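You operate a simulated robot arm through the tools that you are given. There is no shell and no other tool.

You are at the controls of a simulated robot arm. One attempt, no reset.

Task
Square up the discs in the jig and clamp them again.
Fine: undo the clamp first, close the jig lever, then clamp; the lever ends back at open. Where these are worked on the way, their far stop is far enough and under half their travel is too little: jig lever.

It is judged by the outcome, as a careful person would: the job done as asked, and still so three seconds after it is handed in. It fails if anything else is knocked over, pushed out of place, dropped, spilled or broken.

Robot
A 7-joint arm with a two-finger parallel gripper, fixed in place. Base frame: the origin is at the foot of the arm, x ahead of it, y to its left, z up; the work surface is at about z = 800. Lengths are in mm, angles in rad, forces in N, time in s.
With the tool pointing down near the work surface it reaches from about 300 to 700 mm from the base axis. Its first joint turns from -1.152 to 1.152 rad. Payload 1.57 kg.
The tool frame sits at the grasp point between the pads (the TCP): z along the fingers, y along the line on which they close. The tips reach 30 mm beyond it. The gripper opens to 110 mm. The fingers are 24 mm wide and 12 mm thick; the gripper's body (48 by 112 mm) begins 78 mm behind the TCP.
Orientation is that of the tool frame in the base frame, as [roll, pitch, yaw] about the fixed x, y, z axes, in that order (R = Rz(yaw) Ry(pitch) Rx(roll)). With the fingers straight down and closing along the base's y, the tool's x points along the base's -x, its y along +y and its z along -z.

Tools
- The arm moves only by the tool play_rows. Its argument "commands" is a list of rows, each a list of 3 entries, a list of its own where there are three numbers: the shift along the base's x, y, z in mm, then the turn, a rotation vector about the base's x, y, z in rad, then the finger opening in mm, from 0 to 110. In form: [[[tx, ty, tz], [wx, wy, wz], jaw], ...]. A call has 1 to 20 rows; each row is the pose to reach, as a shift and turn from the pose commanded when the call began. A row lasts 0.2 s, in which the tool goes at most 50 mm and 0.15 rad; a call with a longer step from one row to the next is refused whole, and so is a gripper value outside its range. A pose out of reach is approached as far as the arm can. The call stops where the force on the tool passes 90 N (or 10 N more than at its start, if that is more) or the arm is blocked; 0.2 s more then pass. Each finger travels about 108 mm/s and halts on what it meets, pressing with about 43 N; the grip force reading is that of the motor and also rises with nothing between the fingers. The clock runs only during rows and for 0.2 s after the last one: add rows that repeat a pose to give the fingers time. The reply holds the time, the measured pose of the TCP, the force on the tool along the base axes, the opening and the grip force, in the units named above and with some noise, with the torque about the TCP (base axes, N m) and any sound that the robot's microphone picked up.
- Cameras (640 x 400 px; columns grow to the right, rows downward): "scene" is fixed at [134.3, -378.6, 1399.4]; the picture's right is [0.97, -0.26, 0.00], its down [-0.16, -0.58, -0.80] and it looks along [0.21, 0.77, -0.60] (base axes); focal length 272 px, centre (320, 200). "wrist" rides on the gripper at [70, 16, -141] in the tool frame; the picture's right is [-0.23, 0.97, 0.00], its down [-0.86, -0.20, -0.48] and it looks along [-0.47, -0.11, 0.88] (tool axes); focal length 222 px, centre (320, 200).
- camera(camera): a new picture of that camera. The clock stands still meanwhile.
- point_at(camera, pixels): for up to 12 pixels [column, row] of the newest picture of that camera ("zoom" is the newest enlarged one), the place [x, y, z] in the base frame of the surface seen there, good to about 3 mm. The clock stands still meanwhile.
- enlarge(camera, box): a new picture of the part [left, top, right, bottom] of that camera's present view, enlarged. The clock stands still meanwhile.
- close_job(): hands the job in; it is judged then, once.

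Leave the gripper open and the arm clear of the work at the hand-in unless told otherwise.

The tools are called after "Emit:" as a command line: name --argument value ..., lists and objects as JSON in quotes. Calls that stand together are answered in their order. play_rows: Moves the arm, as the interface text tells. Its arguments: {"type":"object","properties":{"commands":{"type":"array","items":{"type":"array"}}},"required":["commands"]} The other tools are called the same way: camera (camera) takes a picture; point_at (camera, pixels) gives the place of the surface under pixels of a picture; enlarge (camera, box) takes an enlarged picture of a part of a camera's view; close_job () hands the job in.

At the start:

```text
time_s: 0.0
position: [420.3, -78.3, 1242.2]
ee_rot: [3.142, 0.001, -3.141]
ft_force: [-0.3, 0.6, 0.1]
wrist_torque: [0.02, -0.01, 0.03]
opening: 109.8
grasp_force: 0.0
```

scene: 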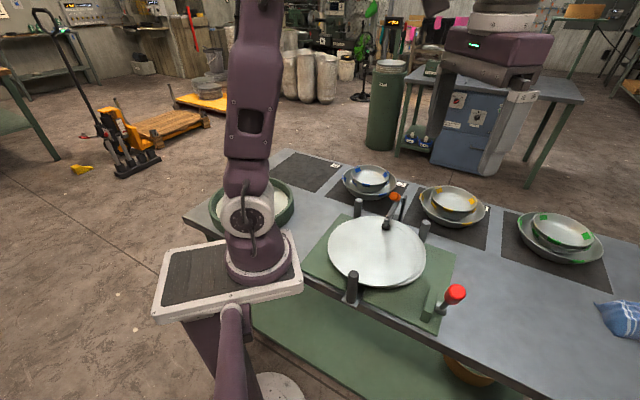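
wrist: 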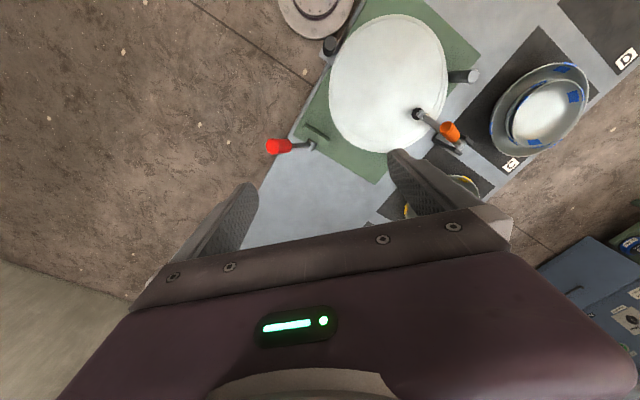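

I see a green jig board with white discs around (375,250), a red-knobbed lever at about (453,293), and an orange-tipped clamp at about (393,205). I'll enlarge both views for detail.

Emit:
enlarge --camera "scene" --box '[290, 170, 490, 330]'

Emit:
enlarge --camera "wrist" --box '[250, 0, 500, 190]'

```text
2.50 times, centred on (390, 250) of scene
```

zoom: 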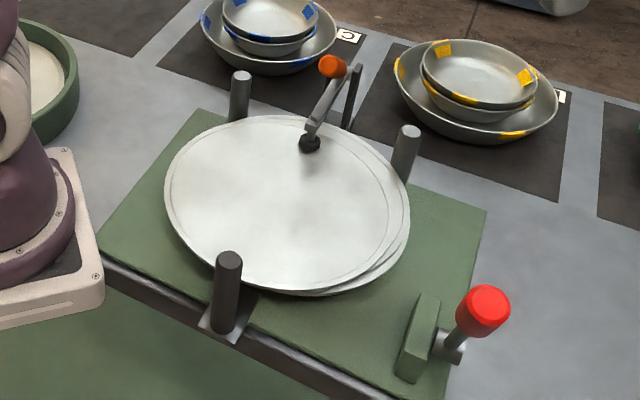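

```text
2.11 times, centred on (375, 95) of wrist
```

zoom: 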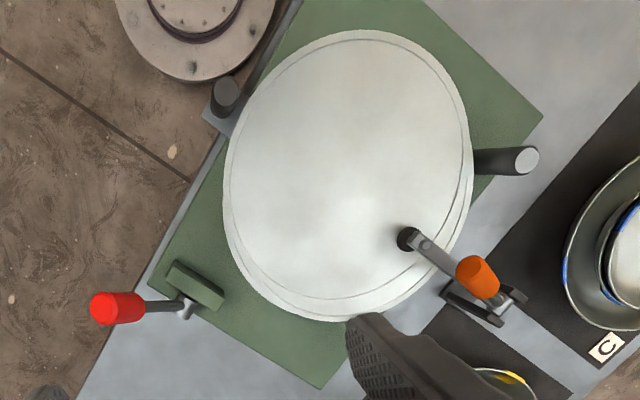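

I'll measure the key points: red knob, lever pivot, orange handle, clamp pad, pins, discs.

Emit:
point_at --camera "scene" --pixels '[[455, 292], [446, 302], [442, 309], [432, 300], [394, 196], [386, 227], [392, 212], [404, 204], [358, 203], [424, 225], [352, 276], [375, 250]]'

Emit:
point_at --camera "zoom" --pixels '[[117, 308], [162, 306], [187, 308], [195, 285], [478, 275], [408, 238], [430, 255], [490, 305], [525, 160], [227, 92], [320, 385], [540, 120]]'

```text
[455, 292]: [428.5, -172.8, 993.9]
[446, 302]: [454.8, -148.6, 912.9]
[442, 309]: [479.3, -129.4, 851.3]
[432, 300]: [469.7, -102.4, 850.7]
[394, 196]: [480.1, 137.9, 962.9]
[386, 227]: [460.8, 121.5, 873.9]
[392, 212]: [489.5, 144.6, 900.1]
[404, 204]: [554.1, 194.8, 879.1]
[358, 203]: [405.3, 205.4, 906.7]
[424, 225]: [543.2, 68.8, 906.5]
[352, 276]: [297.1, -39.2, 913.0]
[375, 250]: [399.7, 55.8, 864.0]
```

```text
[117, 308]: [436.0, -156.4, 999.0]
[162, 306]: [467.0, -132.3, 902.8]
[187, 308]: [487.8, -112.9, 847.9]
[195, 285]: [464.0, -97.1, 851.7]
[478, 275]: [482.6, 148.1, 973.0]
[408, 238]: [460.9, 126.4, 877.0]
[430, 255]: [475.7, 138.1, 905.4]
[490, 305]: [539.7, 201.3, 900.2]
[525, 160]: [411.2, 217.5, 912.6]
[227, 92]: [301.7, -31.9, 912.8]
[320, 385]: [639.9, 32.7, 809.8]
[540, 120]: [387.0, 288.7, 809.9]
```

The lever (pivot about (485,-118,848), knob about (432,-165,995)) leans outward from the discs. The clamp's orange handle is at about (481,143,968) and its foot at (461,124,875). Before touching anything I'll zoom in on the clamp and lever in the scene view.

Emit:
enlarge --camera "scene" --box '[364, 182, 444, 242]'

Emit:
enlarge --camera "wrist" --box '[390, 90, 490, 160]'

```text
6.67 times, centred on (404, 212) of scene
```

zoom: 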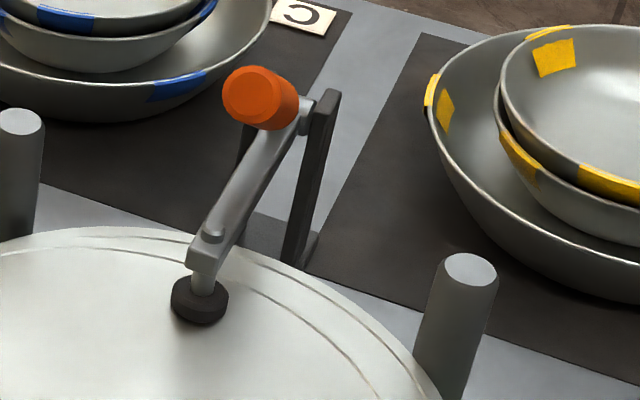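

```text
5.71 times, centred on (440, 125) of wrist
```

zoom: 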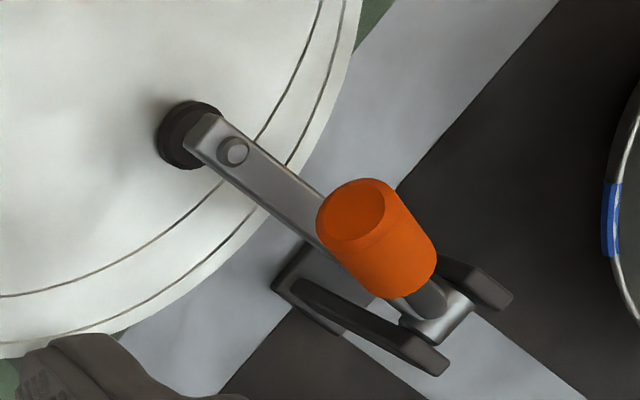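

The clamp is a hinged arm between two uprights, with the handle leaning over the discs, so swinging it back should lift the foot. I'll move the arm above the area to look closer.

Emit:
play_rows --commands '[[[0, 40, -10], [0, 0, 0], 110], [[0, 80, -30], [0, 0, 0], 110], [[0, 120, -50], [0, 0, 0], 110], [[0, 150, -70], [0, 0, 0], 110], [[0, 178, -82], [0, 0, 0], 110], [[0, 178, -82], [0, 0, 0], 110]]'

Emit:
camera --camera "wrist"

Emit:
camera --camera "scene"

```text
time_s: 1.4
position: [419.2, 101.8, 1158.6]
ee_rot: [-3.141, 0.001, 3.141]
ft_force: [0.2, 0.3, -0.1]
wrist_torque: [0.0, 0.02, 0.01]
opening: 109.8
grasp_force: 0.0
```

```text
taken
```

wrist: 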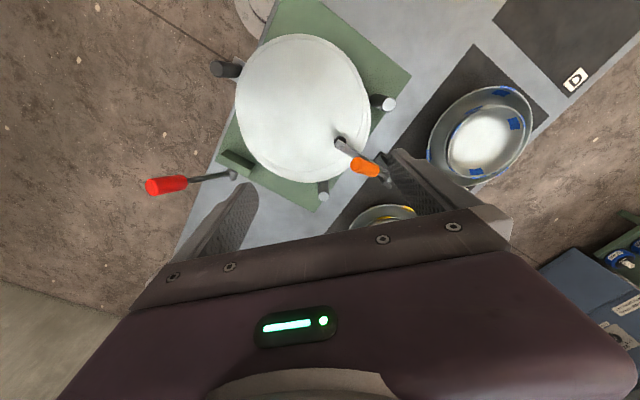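

```text
taken
```

scene: 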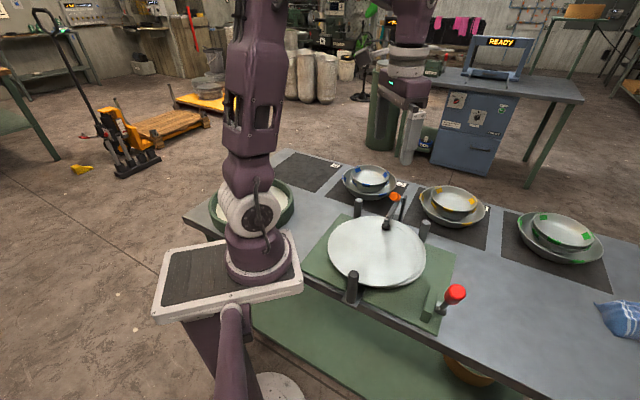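

Now a close enlarged look at the clamp from the wrist camera (orange handle at (365,167)).

Emit:
enlarge --camera "wrist" --box '[320, 120, 420, 200]'

Emit:
point_at --camera "wrist" --pixels '[[365, 167], [341, 143], [350, 152], [376, 170], [386, 177], [358, 160], [372, 165]]'

```text
5.00 times, centred on (370, 160) of wrist
```

zoom: 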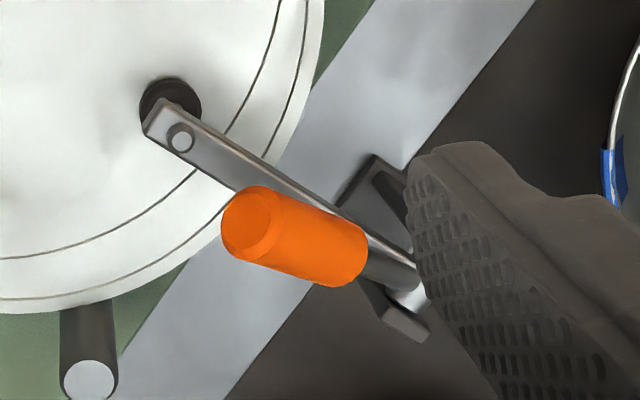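

```text
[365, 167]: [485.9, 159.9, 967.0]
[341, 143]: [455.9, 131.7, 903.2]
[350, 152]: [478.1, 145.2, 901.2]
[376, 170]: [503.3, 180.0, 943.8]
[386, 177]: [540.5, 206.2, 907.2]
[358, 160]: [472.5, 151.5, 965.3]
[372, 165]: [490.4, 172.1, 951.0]
```

I'll measure points along the handle from this zoom: cap centre (247,223), grip middle, grip base (345,260), shaft (388,272), pivot (412,290), foot (170,105).

Emit:
point_at --camera "zoom" --pixels '[[247, 223], [240, 200], [300, 235], [310, 205], [345, 260], [388, 270], [410, 293], [405, 325], [375, 170], [180, 138], [160, 125], [235, 180]]'

```text
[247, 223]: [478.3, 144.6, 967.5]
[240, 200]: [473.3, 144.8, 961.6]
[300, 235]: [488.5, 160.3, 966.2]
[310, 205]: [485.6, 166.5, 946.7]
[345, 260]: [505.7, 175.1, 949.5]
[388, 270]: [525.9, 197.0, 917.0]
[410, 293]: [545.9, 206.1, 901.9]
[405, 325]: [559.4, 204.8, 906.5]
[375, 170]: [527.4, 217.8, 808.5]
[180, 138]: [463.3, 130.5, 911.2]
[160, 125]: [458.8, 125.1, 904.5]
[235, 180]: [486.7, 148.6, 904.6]
```

The handle lies in the vertical plane of the clamp arm: cap near (478,145,965), pivot near (540,205,~895), leaning about 40° over the discs. Next I'll turn the gripper 45° about vertical, so the fingers close across the handle, and come over it at a safe height.

Emit:
play_rows --commands '[[[12, 10, 0], [0, 0, 0.14], 110], [[24, 20, -10], [0, 0, 0.28], 110], [[36, 30, -25], [0, 0, 0.42], 110], [[48, 40, -40], [0, 0, 0.56], 110], [[60, 50, -55], [0, 0, 0.7], 110], [[71, 56, -70], [0, 0, 0.785], 110], [[71, 56, -70], [0, 0, 0.785], 110]]'

Emit:
camera --camera "wrist"

Emit:
camera --camera "scene"

```text
time_s: 3.0
position: [489.1, 157.9, 1090.5]
ee_rot: [3.14, 0.0, -2.353]
ft_force: [-0.2, 0.5, 0.4]
wrist_torque: [0.01, -0.03, 0.0]
opening: 109.9
grasp_force: 0.1
```

```text
taken
```

wrist: 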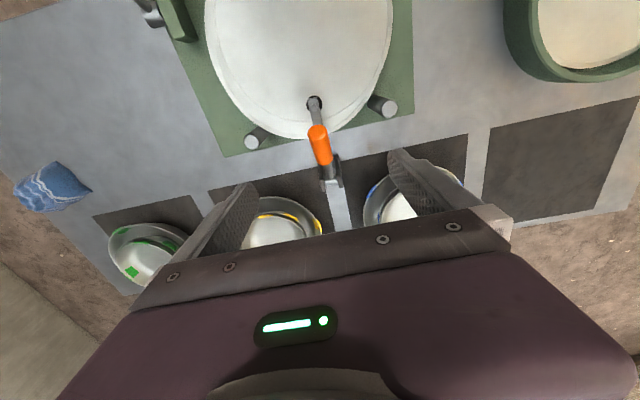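

```text
taken
```

scene: 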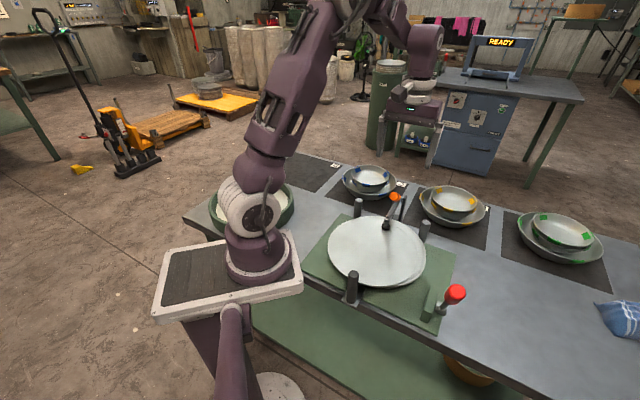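

The handle is now at (320,145) in the wrist view, with the bowls either side of the gap behind it. I'll measure the handle, the uprights and the bowl rims.

Emit:
enlarge --camera "wrist" --box '[280, 80, 380, 210]'

Emit:
point_at --camera "wrist" --pixels '[[320, 145], [318, 132], [323, 160], [327, 172], [314, 103], [388, 107], [250, 141], [322, 222], [300, 203], [366, 205], [378, 180], [340, 190]]'

Emit:
point_at --camera "scene" --pixels '[[402.8, 198.8], [405, 196], [344, 188], [358, 196], [400, 185], [398, 178], [420, 195], [430, 190], [425, 212], [440, 222], [404, 206], [408, 184]]'

```text
3.08 times, centred on (330, 145) of wrist
```

zoom: 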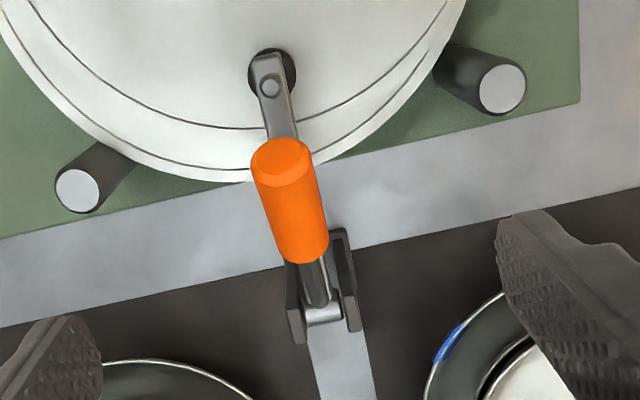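

```text
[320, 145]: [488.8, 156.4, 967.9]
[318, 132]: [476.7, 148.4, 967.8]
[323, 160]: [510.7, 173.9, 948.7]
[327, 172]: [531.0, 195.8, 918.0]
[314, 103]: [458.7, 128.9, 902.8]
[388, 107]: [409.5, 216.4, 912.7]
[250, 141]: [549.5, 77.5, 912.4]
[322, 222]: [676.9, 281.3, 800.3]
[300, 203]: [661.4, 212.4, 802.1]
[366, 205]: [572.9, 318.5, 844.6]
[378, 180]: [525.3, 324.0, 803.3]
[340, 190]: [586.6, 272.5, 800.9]
```

```text
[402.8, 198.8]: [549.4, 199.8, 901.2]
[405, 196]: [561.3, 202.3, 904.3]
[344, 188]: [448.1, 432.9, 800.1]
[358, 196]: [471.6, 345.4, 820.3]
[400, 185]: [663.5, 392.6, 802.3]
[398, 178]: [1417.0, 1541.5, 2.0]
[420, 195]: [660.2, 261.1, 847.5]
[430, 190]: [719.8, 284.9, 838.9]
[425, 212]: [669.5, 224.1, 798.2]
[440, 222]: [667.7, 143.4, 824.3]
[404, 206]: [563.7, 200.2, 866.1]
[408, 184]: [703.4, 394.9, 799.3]
```

Bowl rims top out near z=850, so working above about z=900 clears them. The grip centre of the handle is near (489,156,952) and the pivot near (541,207,895). I'll lower straight down over the handle with the jaw at 70, without gripping yet.

Emit:
play_rows --commands '[[[0, -1, -30], [0, 0, 0], 80], [[0, -2, -65], [0, 0, 0], 70], [[0, -2, -95], [0, 0, 0], 70], [[0, -2, -120], [0, 0, 0], 70], [[0, -2, -137], [0, 0, 0], 70], [[0, -2, -137], [0, 0, 0], 70]]'

Emit:
camera --camera "wrist"

Emit:
enlarge --camera "scene" --box '[340, 150, 460, 240]'

```text
time_s: 4.4
position: [492.9, 151.8, 950.8]
ee_rot: [3.14, 0.0, -2.357]
ft_force: [0.2, 0.3, -0.3]
wrist_torque: [0.01, 0.0, 0.0]
opening: 70.0
grasp_force: 0.0
```

```text
taken
```

wrist: 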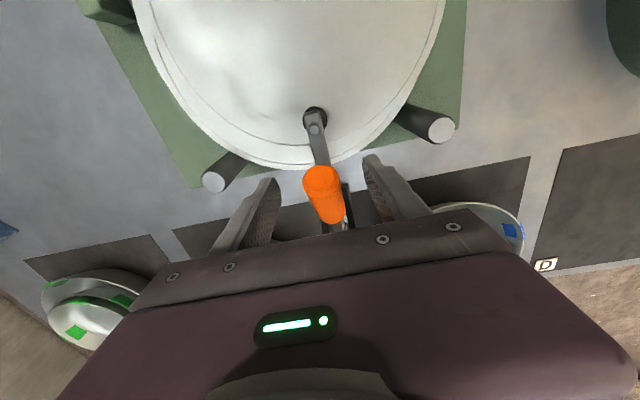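

```text
4.44 times, centred on (400, 195) of scene
```

zoom: 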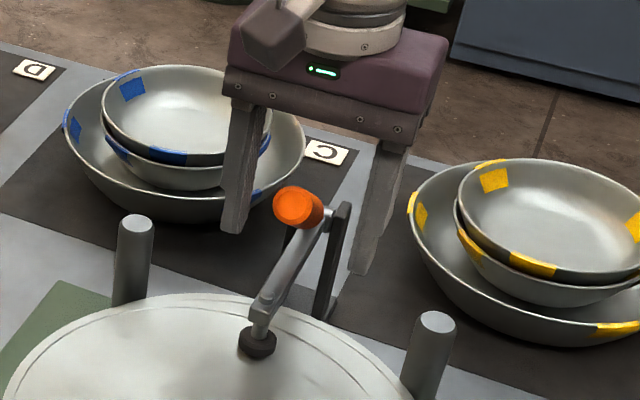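

The handle sits between the fingers, but the pose reading is a few mm off to one side. I'll hold for one row to re-read it.

Emit:
play_rows --commands '[[[0, 0, 0], [0, 0, 0], 70]]'

Emit:
enlarge --camera "wrist" --box '[240, 120, 420, 240]'

```text
time_s: 4.8
position: [491.5, 153.3, 951.7]
ee_rot: [3.141, 0.002, -2.356]
ft_force: [0.3, -0.1, -0.2]
wrist_torque: [-0.02, 0.0, -0.03]
opening: 70.2
grasp_force: 0.1
```

```text
3.33 times, centred on (330, 180) of wrist
```

zoom: 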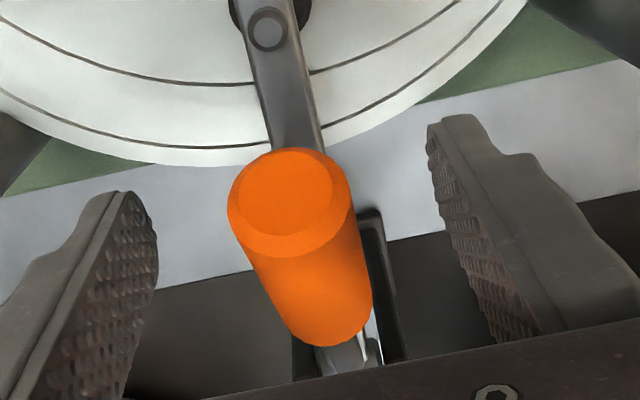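

The fingers straddle the handle evenly. I'll close on it.

Emit:
play_rows --commands '[[[0, 0, 0], [0, 0, 0], 30], [[0, 0, 0], [0, 0, 0], 10], [[0, 0, 0], [0, 0, 0], 10], [[0, 0, 0], [0, 0, 0], 10]]'

Emit:
enlarge --camera "wrist" --box '[240, 120, 420, 240]'

```text
time_s: 5.8
position: [489.8, 155.3, 950.7]
ee_rot: [3.141, 0.001, -2.355]
ft_force: [-15.8, 15.2, 0.7]
wrist_torque: [-0.26, 0.09, -0.18]
opening: 28.5
grasp_force: 10.7
```

```text
3.33 times, centred on (330, 180) of wrist
```

zoom: 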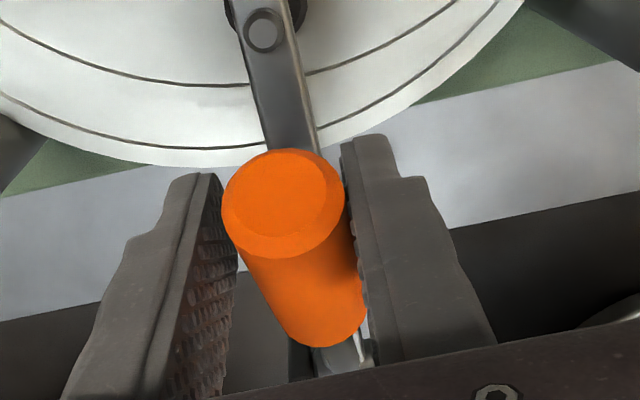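

The right finger presses (about 22 N sideways) while the left is still a few mm clear. I'll shift about 2.5 mm towards the right finger to centre the grip and keep closing.

Emit:
play_rows --commands '[[[-1, 1, 0], [0, 0, 0], 10], [[-1.8, 1.8, 0], [0, 0, 0], 10], [[-1.8, 1.8, 0], [0, 0, 0], 10]]'

Emit:
enlarge --camera "wrist" --box '[240, 120, 420, 240]'

```text
time_s: 6.6
position: [490.0, 156.5, 952.2]
ee_rot: [3.141, -0.002, -2.356]
ft_force: [-7.4, 13.6, -4.8]
wrist_torque: [0.14, 0.04, 0.07]
opening: 23.9
grasp_force: 19.4
```

```text
3.33 times, centred on (330, 180) of wrist
```

zoom: 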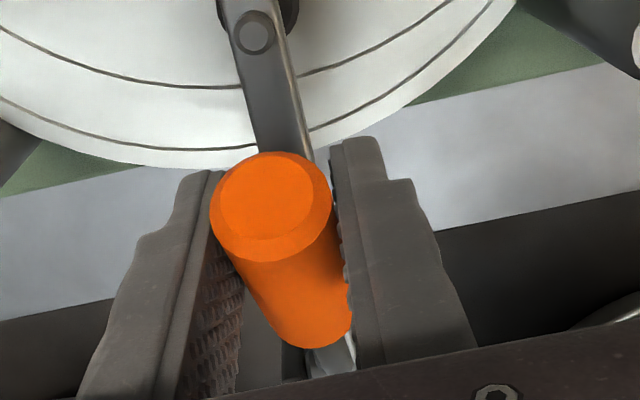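

Opening is 23.9 mm with grip force building. I'll hold another moment so the grip settles.

Emit:
play_rows --commands '[[[0, 0, 0], [0, 0, 0], 10], [[0, 0, 0], [0, 0, 0], 10]]'

Emit:
enlarge --camera "scene" --box '[340, 150, 460, 240]'

```text
time_s: 7.2
position: [488.5, 156.7, 952.4]
ee_rot: [-3.141, 0.0, -2.356]
ft_force: [-5.6, 12.1, -4.2]
wrist_torque: [0.4, 0.03, 0.45]
opening: 23.5
grasp_force: 35.1
```

```text
4.44 times, centred on (400, 195) of scene
```

zoom: 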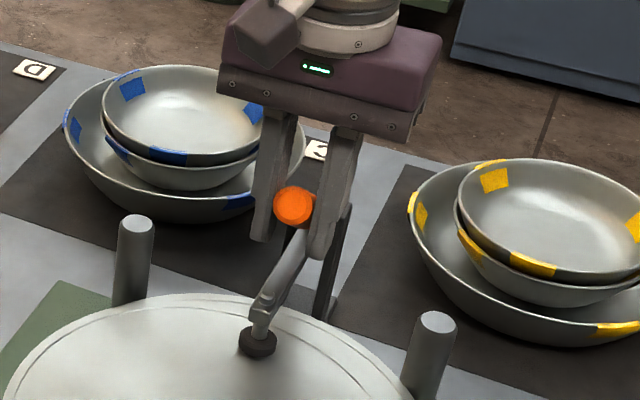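

The handle is firmly held (23.5 mm, 35 N). Now I'll swing it back and up on an arc about the pivot, a first 0.3 rad to check how it answers.

Emit:
play_rows --commands '[[[3.2, 3.2, 5.3], [0, 0, 0], 10], [[6.6, 6.6, 10.4], [0, 0, 0], 10], [[10.4, 10.4, 15.1], [0, 0, 0], 10], [[14.3, 14.3, 19.3], [0, 0, 0], 10], [[14.3, 14.3, 19.3], [0, 0, 0], 10]]'

Emit:
enlarge --camera "scene" --box '[340, 150, 460, 240]'

```text
time_s: 8.4
position: [502.4, 169.5, 972.2]
ee_rot: [-3.141, 0.001, -2.357]
ft_force: [-17.8, -6.0, -1.8]
wrist_torque: [-0.07, 1.08, 0.62]
opening: 23.5
grasp_force: 35.2
```

```text
4.44 times, centred on (400, 195) of scene
```

zoom: 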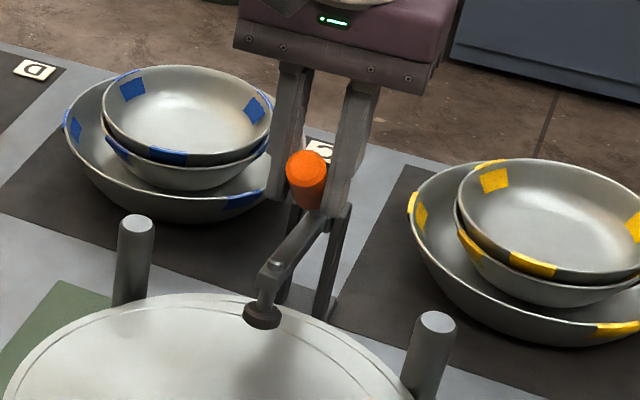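

The foot has lifted and the handle follows with low force. Continuing the arc to about 0.9 rad.

Emit:
play_rows --commands '[[[4.2, 4.2, 3.8], [0, 0, 0], 10], [[8.5, 8.5, 7.2], [0, 0, 0], 10], [[13, 13, 10], [0, 0, 0], 10], [[17.7, 17.7, 12.4], [0, 0, 0], 10], [[22.4, 22.4, 14.3], [0, 0, 0], 10], [[27.3, 27.3, 15.8], [0, 0, 0], 10], [[32.2, 32.2, 16.6], [0, 0, 0], 10], [[37.2, 37.2, 17.0], [0, 0, 0], 10]]'

Emit:
enlarge --camera "scene" --box '[340, 150, 460, 240]'

```text
time_s: 10.2
position: [540.5, 208.1, 990.9]
ee_rot: [-3.14, 0.004, -2.356]
ft_force: [1.2, -3.7, 5.7]
wrist_torque: [0.45, 0.63, 0.26]
opening: 23.7
grasp_force: 30.8
```

```text
4.44 times, centred on (400, 195) of scene
```

zoom: 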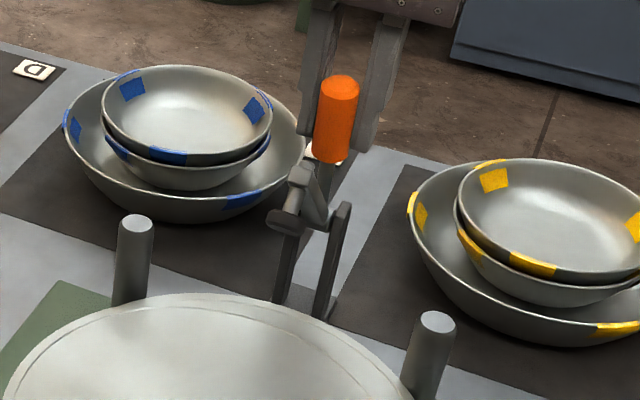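

The handle is upright and the arm is well lifted. I'll continue back in small steps, watching for the open stop.

Emit:
play_rows --commands '[[[4.9, 4.9, -0.2], [0, 0, 0], 10], [[9.9, 9.9, -0.9], [0, 0, 0], 10], [[14.8, 14.8, -2.2], [0, 0, 0], 10], [[19.6, 19.6, -3.8], [0, 0, 0], 10], [[24.3, 24.3, -6.1], [0, 0, 0], 10], [[28.8, 28.8, -8.8], [0, 0, 0], 10]]'

Emit:
enlarge --camera "scene" --box '[340, 150, 460, 240]'

```text
time_s: 11.6
position: [569.6, 238.8, 980.9]
ee_rot: [3.14, -0.001, -2.355]
ft_force: [-0.1, -0.6, -0.4]
wrist_torque: [-0.03, 0.05, 0.04]
opening: 9.8
grasp_force: 0.1
```

```text
4.44 times, centred on (400, 195) of scene
```

zoom: 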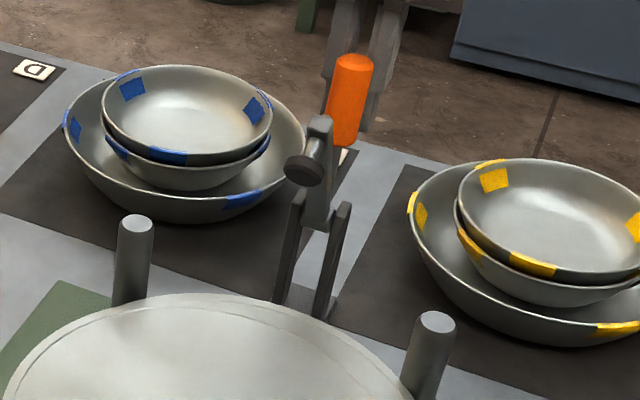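

The fingers slipped off the handle (opening 9.8, no force), which may mean the clamp reached its open stop. I'll take a look with the wrist camera.

Emit:
camera --camera "wrist"

Emit:
enlarge --camera "scene" --box '[370, 130, 450, 230]'

Emit:
point_at --camera "zoom" --pixels '[[310, 140], [300, 170], [310, 210], [300, 280], [265, 290], [285, 335]]'

```text
taken
```

wrist: 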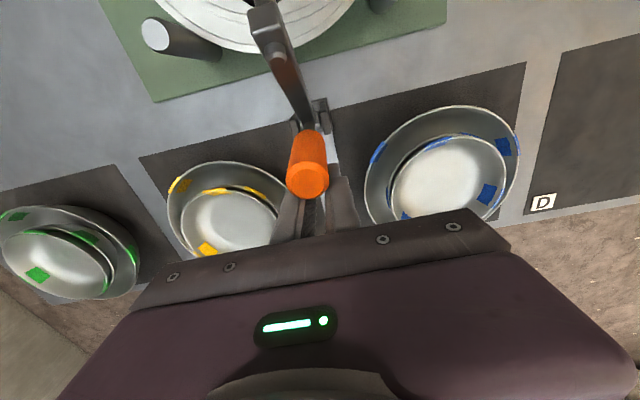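

```text
4.00 times, centred on (410, 180) of scene
```

zoom: 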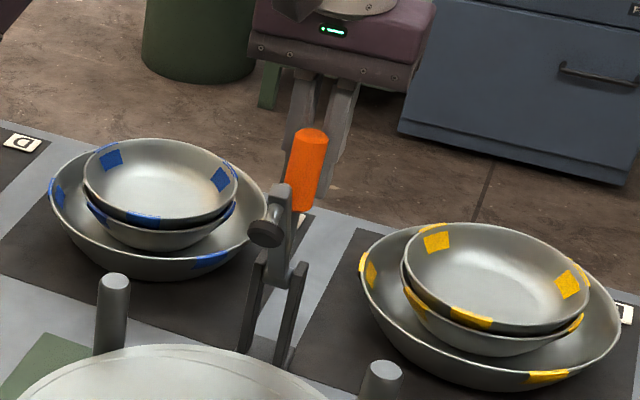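

```text
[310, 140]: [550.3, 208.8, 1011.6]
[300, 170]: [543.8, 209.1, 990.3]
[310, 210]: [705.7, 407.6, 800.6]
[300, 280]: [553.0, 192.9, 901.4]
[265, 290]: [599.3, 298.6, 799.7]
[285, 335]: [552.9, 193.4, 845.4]
```

I'll measure the handle and the raised arm to see the present clamp angle.

Emit:
point_at --camera "wrist" --pixels '[[308, 180], [308, 150], [304, 135], [308, 125], [268, 20], [280, 50], [300, 100]]'

Emit:
enlarge --camera "wrist" --box '[240, 0, 400, 240]'

```text
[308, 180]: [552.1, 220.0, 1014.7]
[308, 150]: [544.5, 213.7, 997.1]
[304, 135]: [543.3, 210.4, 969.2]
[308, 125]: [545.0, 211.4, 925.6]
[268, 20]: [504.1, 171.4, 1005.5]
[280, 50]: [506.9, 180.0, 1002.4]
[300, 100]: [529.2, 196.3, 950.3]
```

```text
1.67 times, centred on (320, 120) of wrist
```

zoom: 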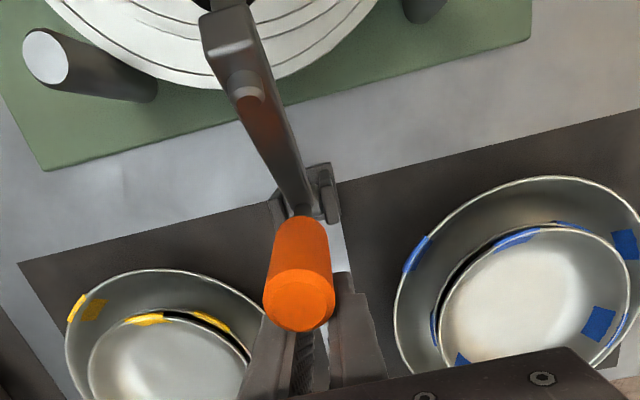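

The clamp arm stands about 63° up and the handle just past vertical. It only slipped out of a 35 N grip after moving freely, so it's against its stop and the discs are free. Next I'll rise clear and go above the lever's red knob.

Emit:
play_rows --commands '[[[0, 0, 45], [0, 0, 0], 10], [[0, 0, 90], [0, 0, 0], 10], [[0, 0, 135], [0, 0, 0], 10], [[0, 0, 170], [0, 0, 0], 20], [[-12, -38, 170], [0, 0, 0], 40], [[-25, -80, 170], [0, 0, 0], 60], [[-38, -122, 170], [0, 0, 0], 70], [[-51, -164, 170], [0, 0, 0], 70], [[-64, -206, 170], [0, 0, 0], 70], [[-78, -248, 170], [0, 0, 0], 70], [[-92, -290, 170], [0, 0, 0], 70], [[-106, -332, 170], [0, 0, 0], 70], [[-122, -372, 170], [0, 0, 0], 70], [[-136, -405, 170], [0, 0, 0], 70], [[-136, -405, 170], [0, 0, 0], 70]]'

Emit:
camera --camera "wrist"

Emit:
camera --camera "scene"

```text
time_s: 14.8
position: [432.7, -169.5, 1149.8]
ee_rot: [-3.141, -0.002, -2.358]
ft_force: [0.0, 0.1, 0.3]
wrist_torque: [0.03, -0.05, -0.01]
opening: 70.0
grasp_force: 0.0
```

```text
taken
```

wrist: 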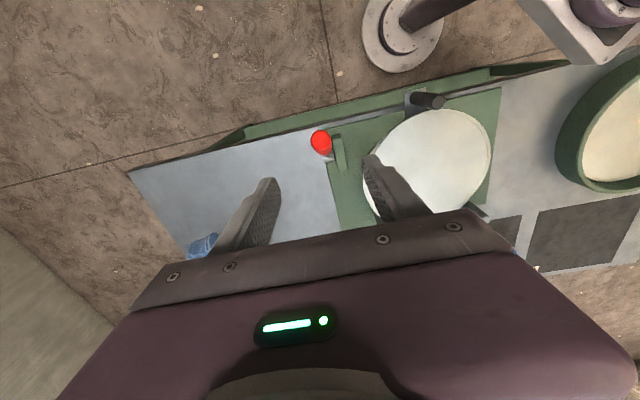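

```text
taken
```

scene: 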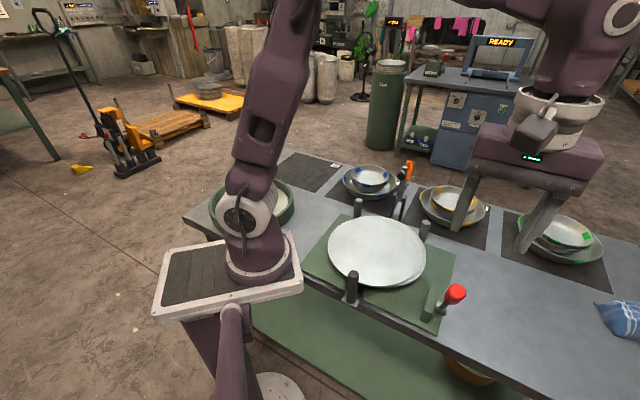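

The clamp has stayed open (orange at (408,170) in the scene). The red knob is at (321,141) in the wrist view, so I'll measure it.

Emit:
enlarge --camera "wrist" --box '[280, 100, 380, 190]'

Emit:
enlarge --camera "scene" --box '[410, 270, 490, 330]'

Emit:
point_at --camera "wrist" --pixels '[[321, 136], [321, 142], [321, 148], [314, 140], [328, 140], [323, 156], [330, 161], [340, 150], [322, 152]]'

Emit:
point_at --camera "zoom" --pixels '[[350, 160], [380, 180], [330, 200], [365, 225], [290, 255], [270, 310], [245, 300], [265, 275]]'

```text
4.44 times, centred on (330, 145) of wrist
```

zoom: 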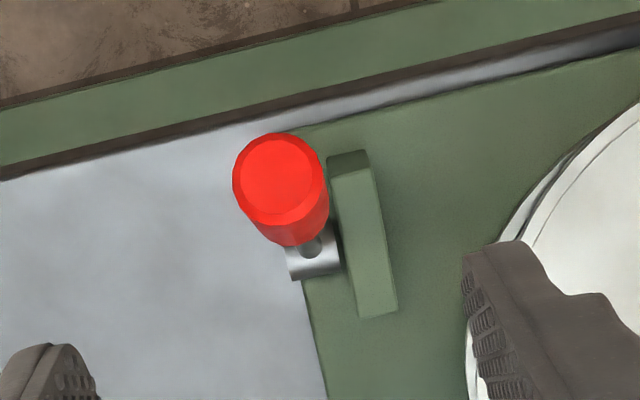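

```text
6.67 times, centred on (450, 300) of scene
```

zoom: 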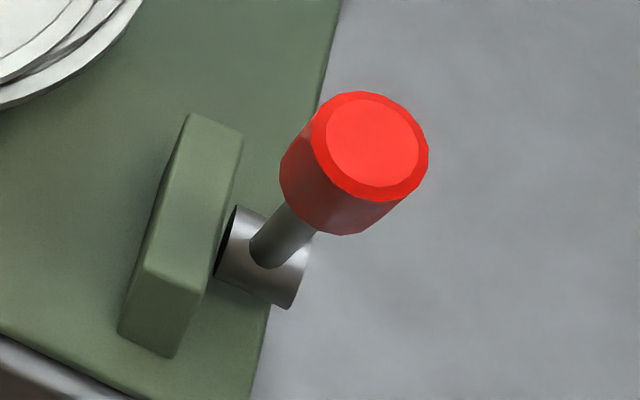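

```text
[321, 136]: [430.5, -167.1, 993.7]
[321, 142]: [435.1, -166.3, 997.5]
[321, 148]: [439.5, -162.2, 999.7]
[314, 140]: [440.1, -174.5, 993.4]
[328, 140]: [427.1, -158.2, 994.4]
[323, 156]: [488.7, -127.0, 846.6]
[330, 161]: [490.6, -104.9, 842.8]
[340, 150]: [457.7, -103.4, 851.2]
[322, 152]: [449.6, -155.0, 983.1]
```

```text
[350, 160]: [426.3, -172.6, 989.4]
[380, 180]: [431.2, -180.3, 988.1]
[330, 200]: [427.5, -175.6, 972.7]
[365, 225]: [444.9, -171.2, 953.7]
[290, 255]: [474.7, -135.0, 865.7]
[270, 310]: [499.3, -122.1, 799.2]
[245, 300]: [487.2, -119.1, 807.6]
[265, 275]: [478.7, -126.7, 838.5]
```

The knob's cap is at about (433,-167,996), about 28 mm wide, and the hub is near (487,-122,838). I'll lower the open fingers around the knob to z≈978.

Emit:
play_rows --commands '[[[2, 3, -45], [0, 0, 0], 70], [[4, 6, -90], [0, 0, 0], 70], [[5.3, 7.3, -130], [0, 0, 0], 70], [[5.3, 7.3, -155], [0, 0, 0], 70], [[5.3, 7.3, -172], [0, 0, 0], 70], [[5.3, 7.3, -172], [0, 0, 0], 70]]'

Emit:
camera --camera "wrist"

Emit:
enlarge --camera "scene" --box '[390, 230, 510, 330]'

```text
time_s: 16.2
position: [437.7, -160.3, 978.9]
ee_rot: [3.141, 0.001, -2.356]
ft_force: [-0.6, -0.5, -0.1]
wrist_torque: [-0.05, -0.02, -0.02]
opening: 70.0
grasp_force: 0.1
```

```text
taken
```

wrist: 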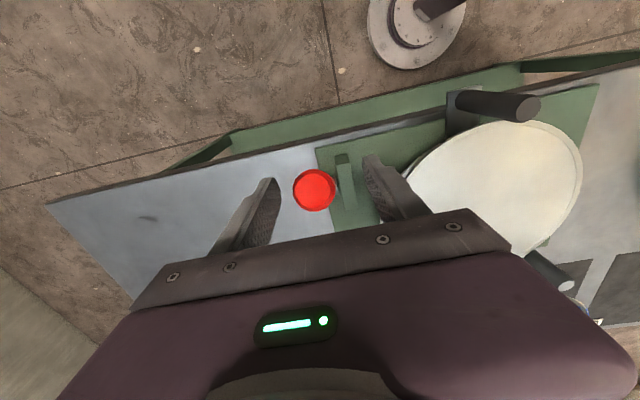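

```text
4.00 times, centred on (450, 280) of scene
```

zoom: 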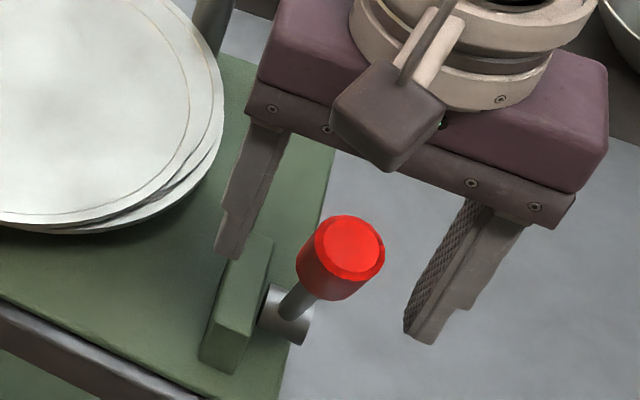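

The knob (313,190) sits between the fingers, about 2.5 mm to the left of centre. I'll shift by that and close.

Emit:
play_rows --commands '[[[1.8, -1.8, 0], [0, 0, 0], 50], [[1.8, -1.8, 0], [0, 0, 0], 30], [[1.8, -1.8, 0], [0, 0, 0], 15], [[1.8, -1.8, 0], [0, 0, 0], 15], [[1.8, -1.8, 0], [0, 0, 0], 15]]'

Emit:
enlarge --camera "wrist" --box '[240, 120, 400, 240]'

```text
time_s: 17.4
position: [439.6, -162.1, 979.7]
ee_rot: [3.141, 0.001, -2.359]
ft_force: [-9.1, 7.2, -2.5]
wrist_torque: [-0.65, -0.35, -0.49]
opening: 27.6
grasp_force: 37.7
```

```text
3.33 times, centred on (320, 180) of wrist
```

zoom: 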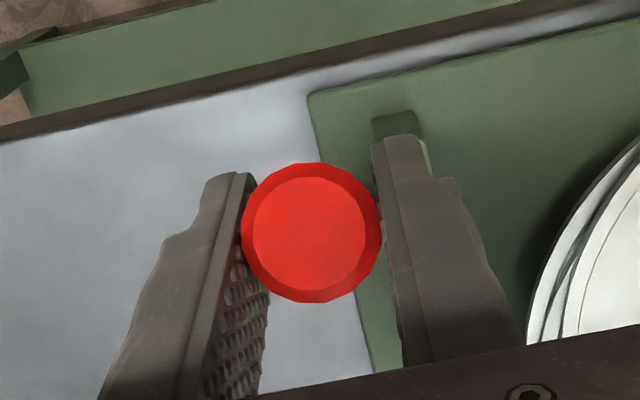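

The knob is firmly held (27.6 mm, 37.7 N). I'll begin swinging the lever towards the discs, with a short first arc to check the response.

Emit:
play_rows --commands '[[[5.2, 5.2, 2.8], [0, 0, 0], 15], [[10.5, 10.5, 5.2], [0, 0, 0], 15], [[15.8, 15.8, 7.2], [0, 0, 0], 15], [[21.2, 21.2, 9.0], [0, 0, 0], 15], [[21.2, 21.2, 9.0], [0, 0, 0], 15]]'

Emit:
enlarge --camera "scene" --box '[300, 180, 500, 330]'

```text
time_s: 18.6
position: [460.4, -141.9, 987.4]
ee_rot: [3.141, -0.001, -2.356]
ft_force: [-25.8, 10.8, 17.1]
wrist_torque: [-1.08, 0.12, -0.34]
opening: 27.9
grasp_force: 38.3
```

```text
2.67 times, centred on (400, 255) of scene
```

zoom: 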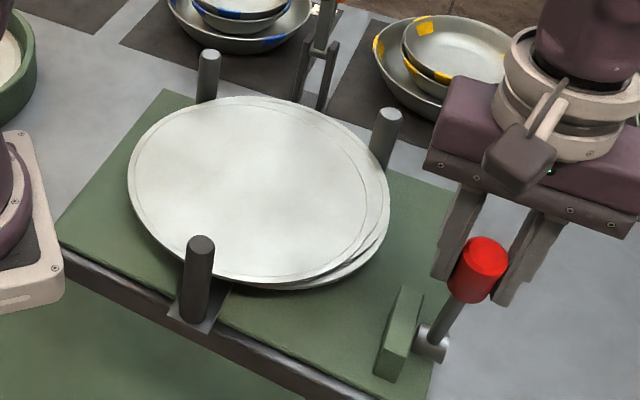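

The lever follows and the pusher has crept in, with a modest sideways load (~26 N). I'll ease that by shifting 1.5 mm and continue past vertical.

Emit:
play_rows --commands '[[[4.7, 6.3, 2.2], [0, 0, 0], 15], [[9.9, 12.1, 3.5], [0, 0, 0], 15], [[15.3, 17.5, 4.0], [0, 0, 0], 15], [[21.0, 23.2, 4.2], [0, 0, 0], 15], [[21.0, 23.2, 4.2], [0, 0, 0], 15]]'

Emit:
enlarge --camera "scene" --box '[300, 180, 500, 330]'

```text
time_s: 19.8
position: [482.2, -118.0, 991.4]
ee_rot: [-3.14, 0.001, -2.355]
ft_force: [-3.7, -7.4, -0.3]
wrist_torque: [-0.27, 1.38, 0.22]
opening: 27.8
grasp_force: 38.0
```

```text
2.67 times, centred on (400, 255) of scene
```

zoom: 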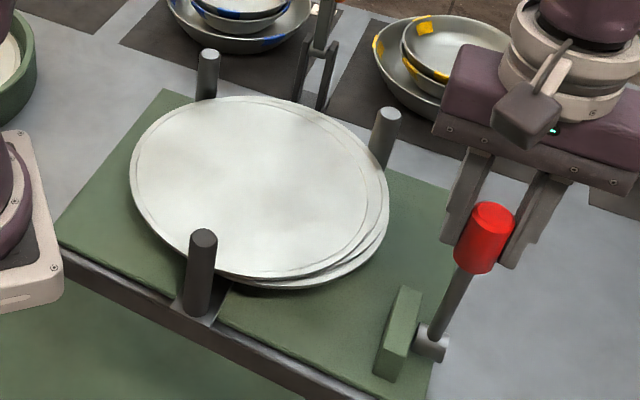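

Forces are low and the pusher pin is now touching and moving the discs. Continuing the arc.

Emit:
play_rows --commands '[[[5.5, 5.5, -0.2], [0, 0, 0], 15], [[11, 11, -0.9], [0, 0, 0], 15], [[16.5, 16.5, -1.9], [0, 0, 0], 15], [[22, 22, -3.4], [0, 0, 0], 15], [[22, 22, -3.4], [0, 0, 0], 15]]'

Emit:
enlarge --camera "scene" --box '[300, 180, 500, 330]'

```text
time_s: 21.0
position: [503.7, -95.8, 989.7]
ee_rot: [-3.141, 0.003, -2.356]
ft_force: [4.5, -8.6, 19.4]
wrist_torque: [-0.22, 1.06, -0.12]
opening: 27.9
grasp_force: 37.9
```

```text
2.67 times, centred on (400, 255) of scene
```

zoom: 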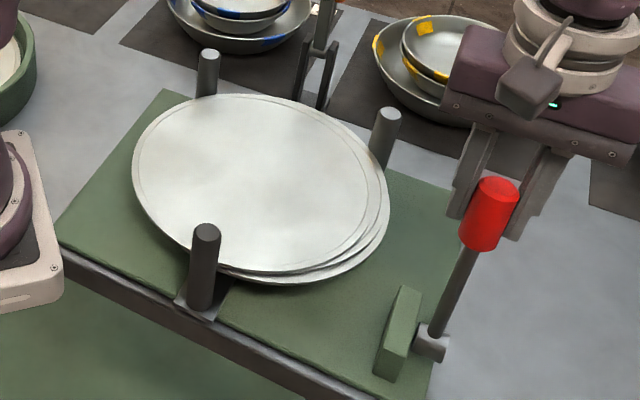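

The lever is about 12° past vertical and still free. Continuing.

Emit:
play_rows --commands '[[[5.4, 5.4, -0.6], [0, 0, 0], 15], [[10.7, 10.7, -2.6], [0, 0, 0], 15], [[15.9, 15.9, -5.0], [0, 0, 0], 15], [[21, 21, -7.8], [0, 0, 0], 15], [[21, 21, -7.8], [0, 0, 0], 15]]'

Emit:
enlarge --camera "scene" --box '[300, 180, 500, 330]'

```text
time_s: 22.2
position: [526.1, -74.4, 981.4]
ee_rot: [3.139, 0.001, -2.354]
ft_force: [0.4, -0.2, 0.0]
wrist_torque: [0.0, -0.03, 0.0]
opening: 15.1
grasp_force: 0.0
```

```text
2.67 times, centred on (400, 255) of scene
```

zoom: 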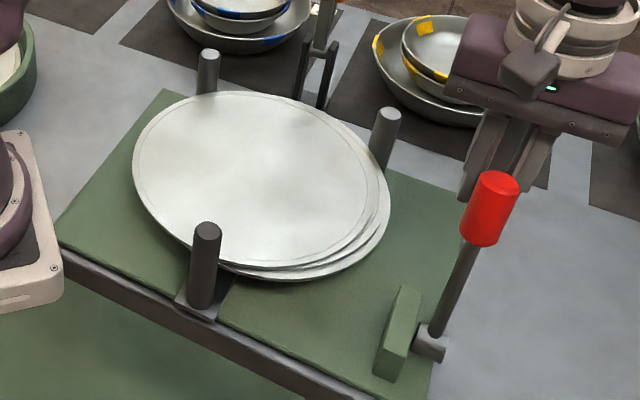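

The fingers slipped off the knob again (opening 15, no load), with the lever past vertical. I need to see whether that's the far stop and whether the discs are square, so I'll zoom in.

Emit:
enlarge --camera "scene" --box '[330, 190, 460, 300]'

Emit:
camera --camera "wrist"

```text
3.64 times, centred on (395, 245) of scene
```

zoom: 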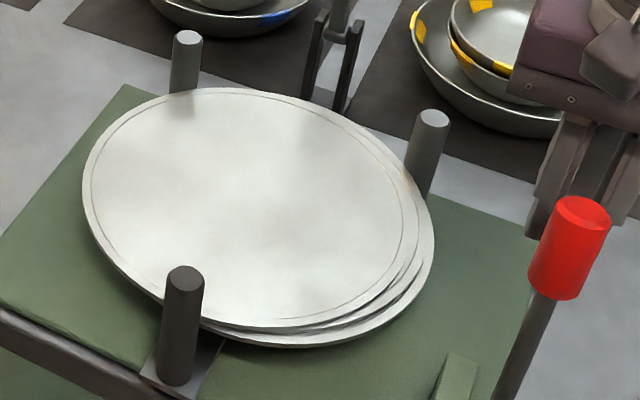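

```text
taken
```

wrist: 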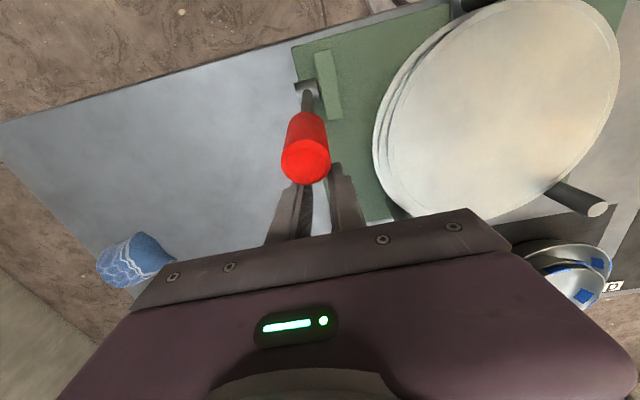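

The disc rims are still staggered at the lower right. I'll measure the pusher pin, the lever and the disc rims.

Emit:
point_at --camera "scene" --pixels '[[358, 266], [346, 208], [425, 226]]'

Emit:
point_at --camera "zoom" --pixels '[[185, 272], [187, 37], [431, 117], [213, 320], [190, 90], [410, 190], [433, 215], [582, 205], [570, 270], [512, 370], [421, 215], [150, 300]]'

Emit:
point_at --camera "wrist" --pixels '[[305, 165], [303, 135], [308, 105], [310, 90], [376, 140], [390, 110], [395, 125]]'

```text
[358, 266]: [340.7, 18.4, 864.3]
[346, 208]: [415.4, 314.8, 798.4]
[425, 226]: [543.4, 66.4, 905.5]
```

```text
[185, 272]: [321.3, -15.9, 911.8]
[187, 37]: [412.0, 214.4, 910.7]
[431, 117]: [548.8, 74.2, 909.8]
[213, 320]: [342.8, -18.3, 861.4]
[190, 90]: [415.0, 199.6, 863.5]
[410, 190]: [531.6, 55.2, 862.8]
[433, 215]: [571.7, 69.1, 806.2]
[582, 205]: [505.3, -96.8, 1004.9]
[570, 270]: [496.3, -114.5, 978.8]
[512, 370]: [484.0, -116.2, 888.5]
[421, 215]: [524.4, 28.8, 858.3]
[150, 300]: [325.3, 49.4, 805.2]
```

```text
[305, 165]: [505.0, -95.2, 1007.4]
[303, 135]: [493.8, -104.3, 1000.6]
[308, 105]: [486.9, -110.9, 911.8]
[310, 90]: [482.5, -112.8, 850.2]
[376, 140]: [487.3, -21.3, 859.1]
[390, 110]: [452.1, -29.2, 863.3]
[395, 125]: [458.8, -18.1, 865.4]
```

The pusher pin has moved about 30 mm in (u 186→216) and the lever is about 34° from its start, but the rims still look staggered. I'll rise straight up and look from above the discs.

Emit:
play_rows --commands '[[[0, 0, 45], [0, 0, 0], 15], [[0, 0, 90], [0, 0, 0], 15], [[0, 0, 135], [0, 0, 0], 30], [[-10, 30, 165], [0, 0, 0], 60], [[-30, 70, 190], [0, 0, 0], 70], [[-50, 110, 200], [0, 0, 0], 70], [[-70, 145, 200], [0, 0, 0], 70], [[-70, 145, 200], [0, 0, 0], 70]]'

Emit:
camera --camera "wrist"

Emit:
enlarge --camera "scene" --box '[310, 180, 490, 320]'

```text
refused: row 5 steps farther than a row can; nothing moved
```

```text
taken
```

wrist: 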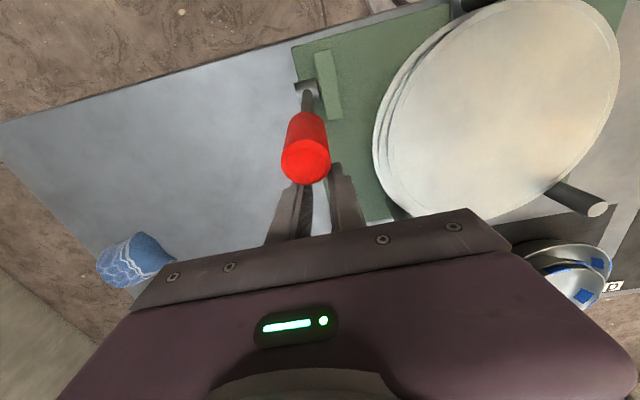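

```text
2.86 times, centred on (400, 250) of scene
```

zoom: 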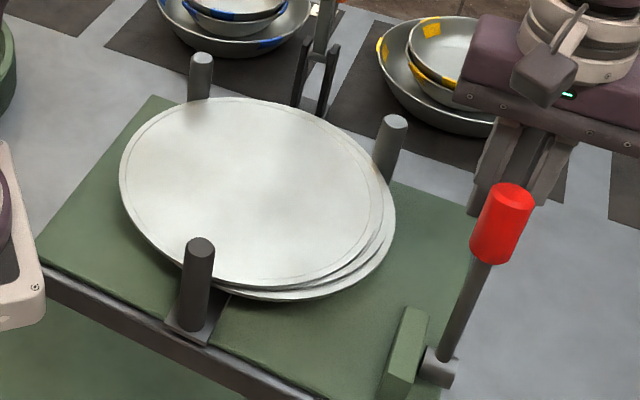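

The move was refused because one step was too long. I'll resend it with shorter steps.

Emit:
play_rows --commands '[[[0, 0, 40], [0, 0, 0], 15], [[0, 0, 80], [0, 0, 0], 15], [[0, 0, 120], [0, 0, 0], 30], [[0, 0, 155], [0, 0, 0], 60], [[-10, 25, 180], [0, 0, 0], 70], [[-25, 60, 195], [0, 0, 0], 70], [[-45, 95, 200], [0, 0, 0], 70], [[-65, 130, 200], [0, 0, 0], 70], [[-75, 150, 200], [0, 0, 0], 70], [[-75, 150, 200], [0, 0, 0], 70]]'

Emit:
camera --camera "wrist"

Emit:
enlarge --camera "scene" --box '[310, 180, 490, 320]'

```text
time_s: 24.4
position: [447.1, 76.0, 1180.2]
ee_rot: [3.141, 0.0, -2.356]
ft_force: [0.2, 0.6, 0.7]
wrist_torque: [-0.02, 0.0, -0.01]
opening: 70.0
grasp_force: 0.1
```

```text
taken
```

wrist: 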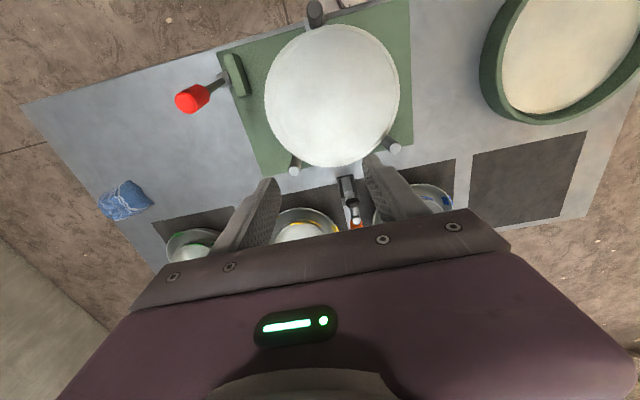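

```text
2.86 times, centred on (400, 250) of scene
```

zoom: 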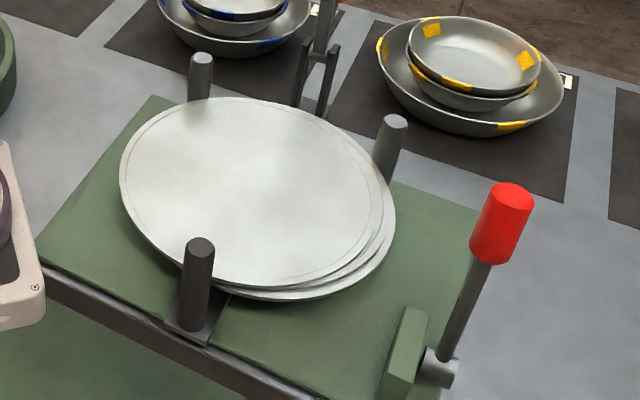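

The view from above is good. I'll enlarge the discs (centre about (330,95)).

Emit:
enlarge --camera "wrist" --box '[230, 0, 430, 180]'

Emit:
enlarge --camera "wrist" --box '[255, 80, 345, 175]'

```text
2.22 times, centred on (330, 90) of wrist
```

zoom: 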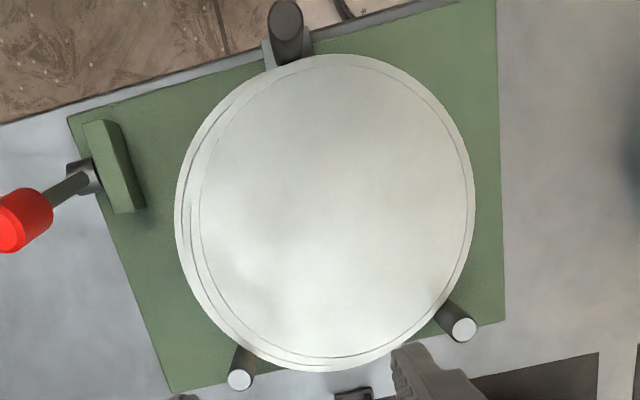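

```text
4.21 times, centred on (300, 128) of wrist
```

zoom: 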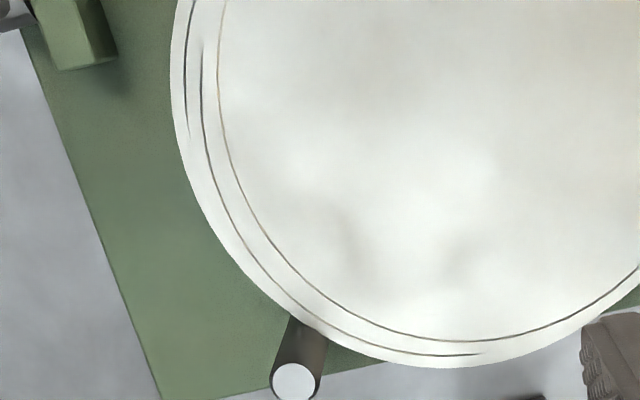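

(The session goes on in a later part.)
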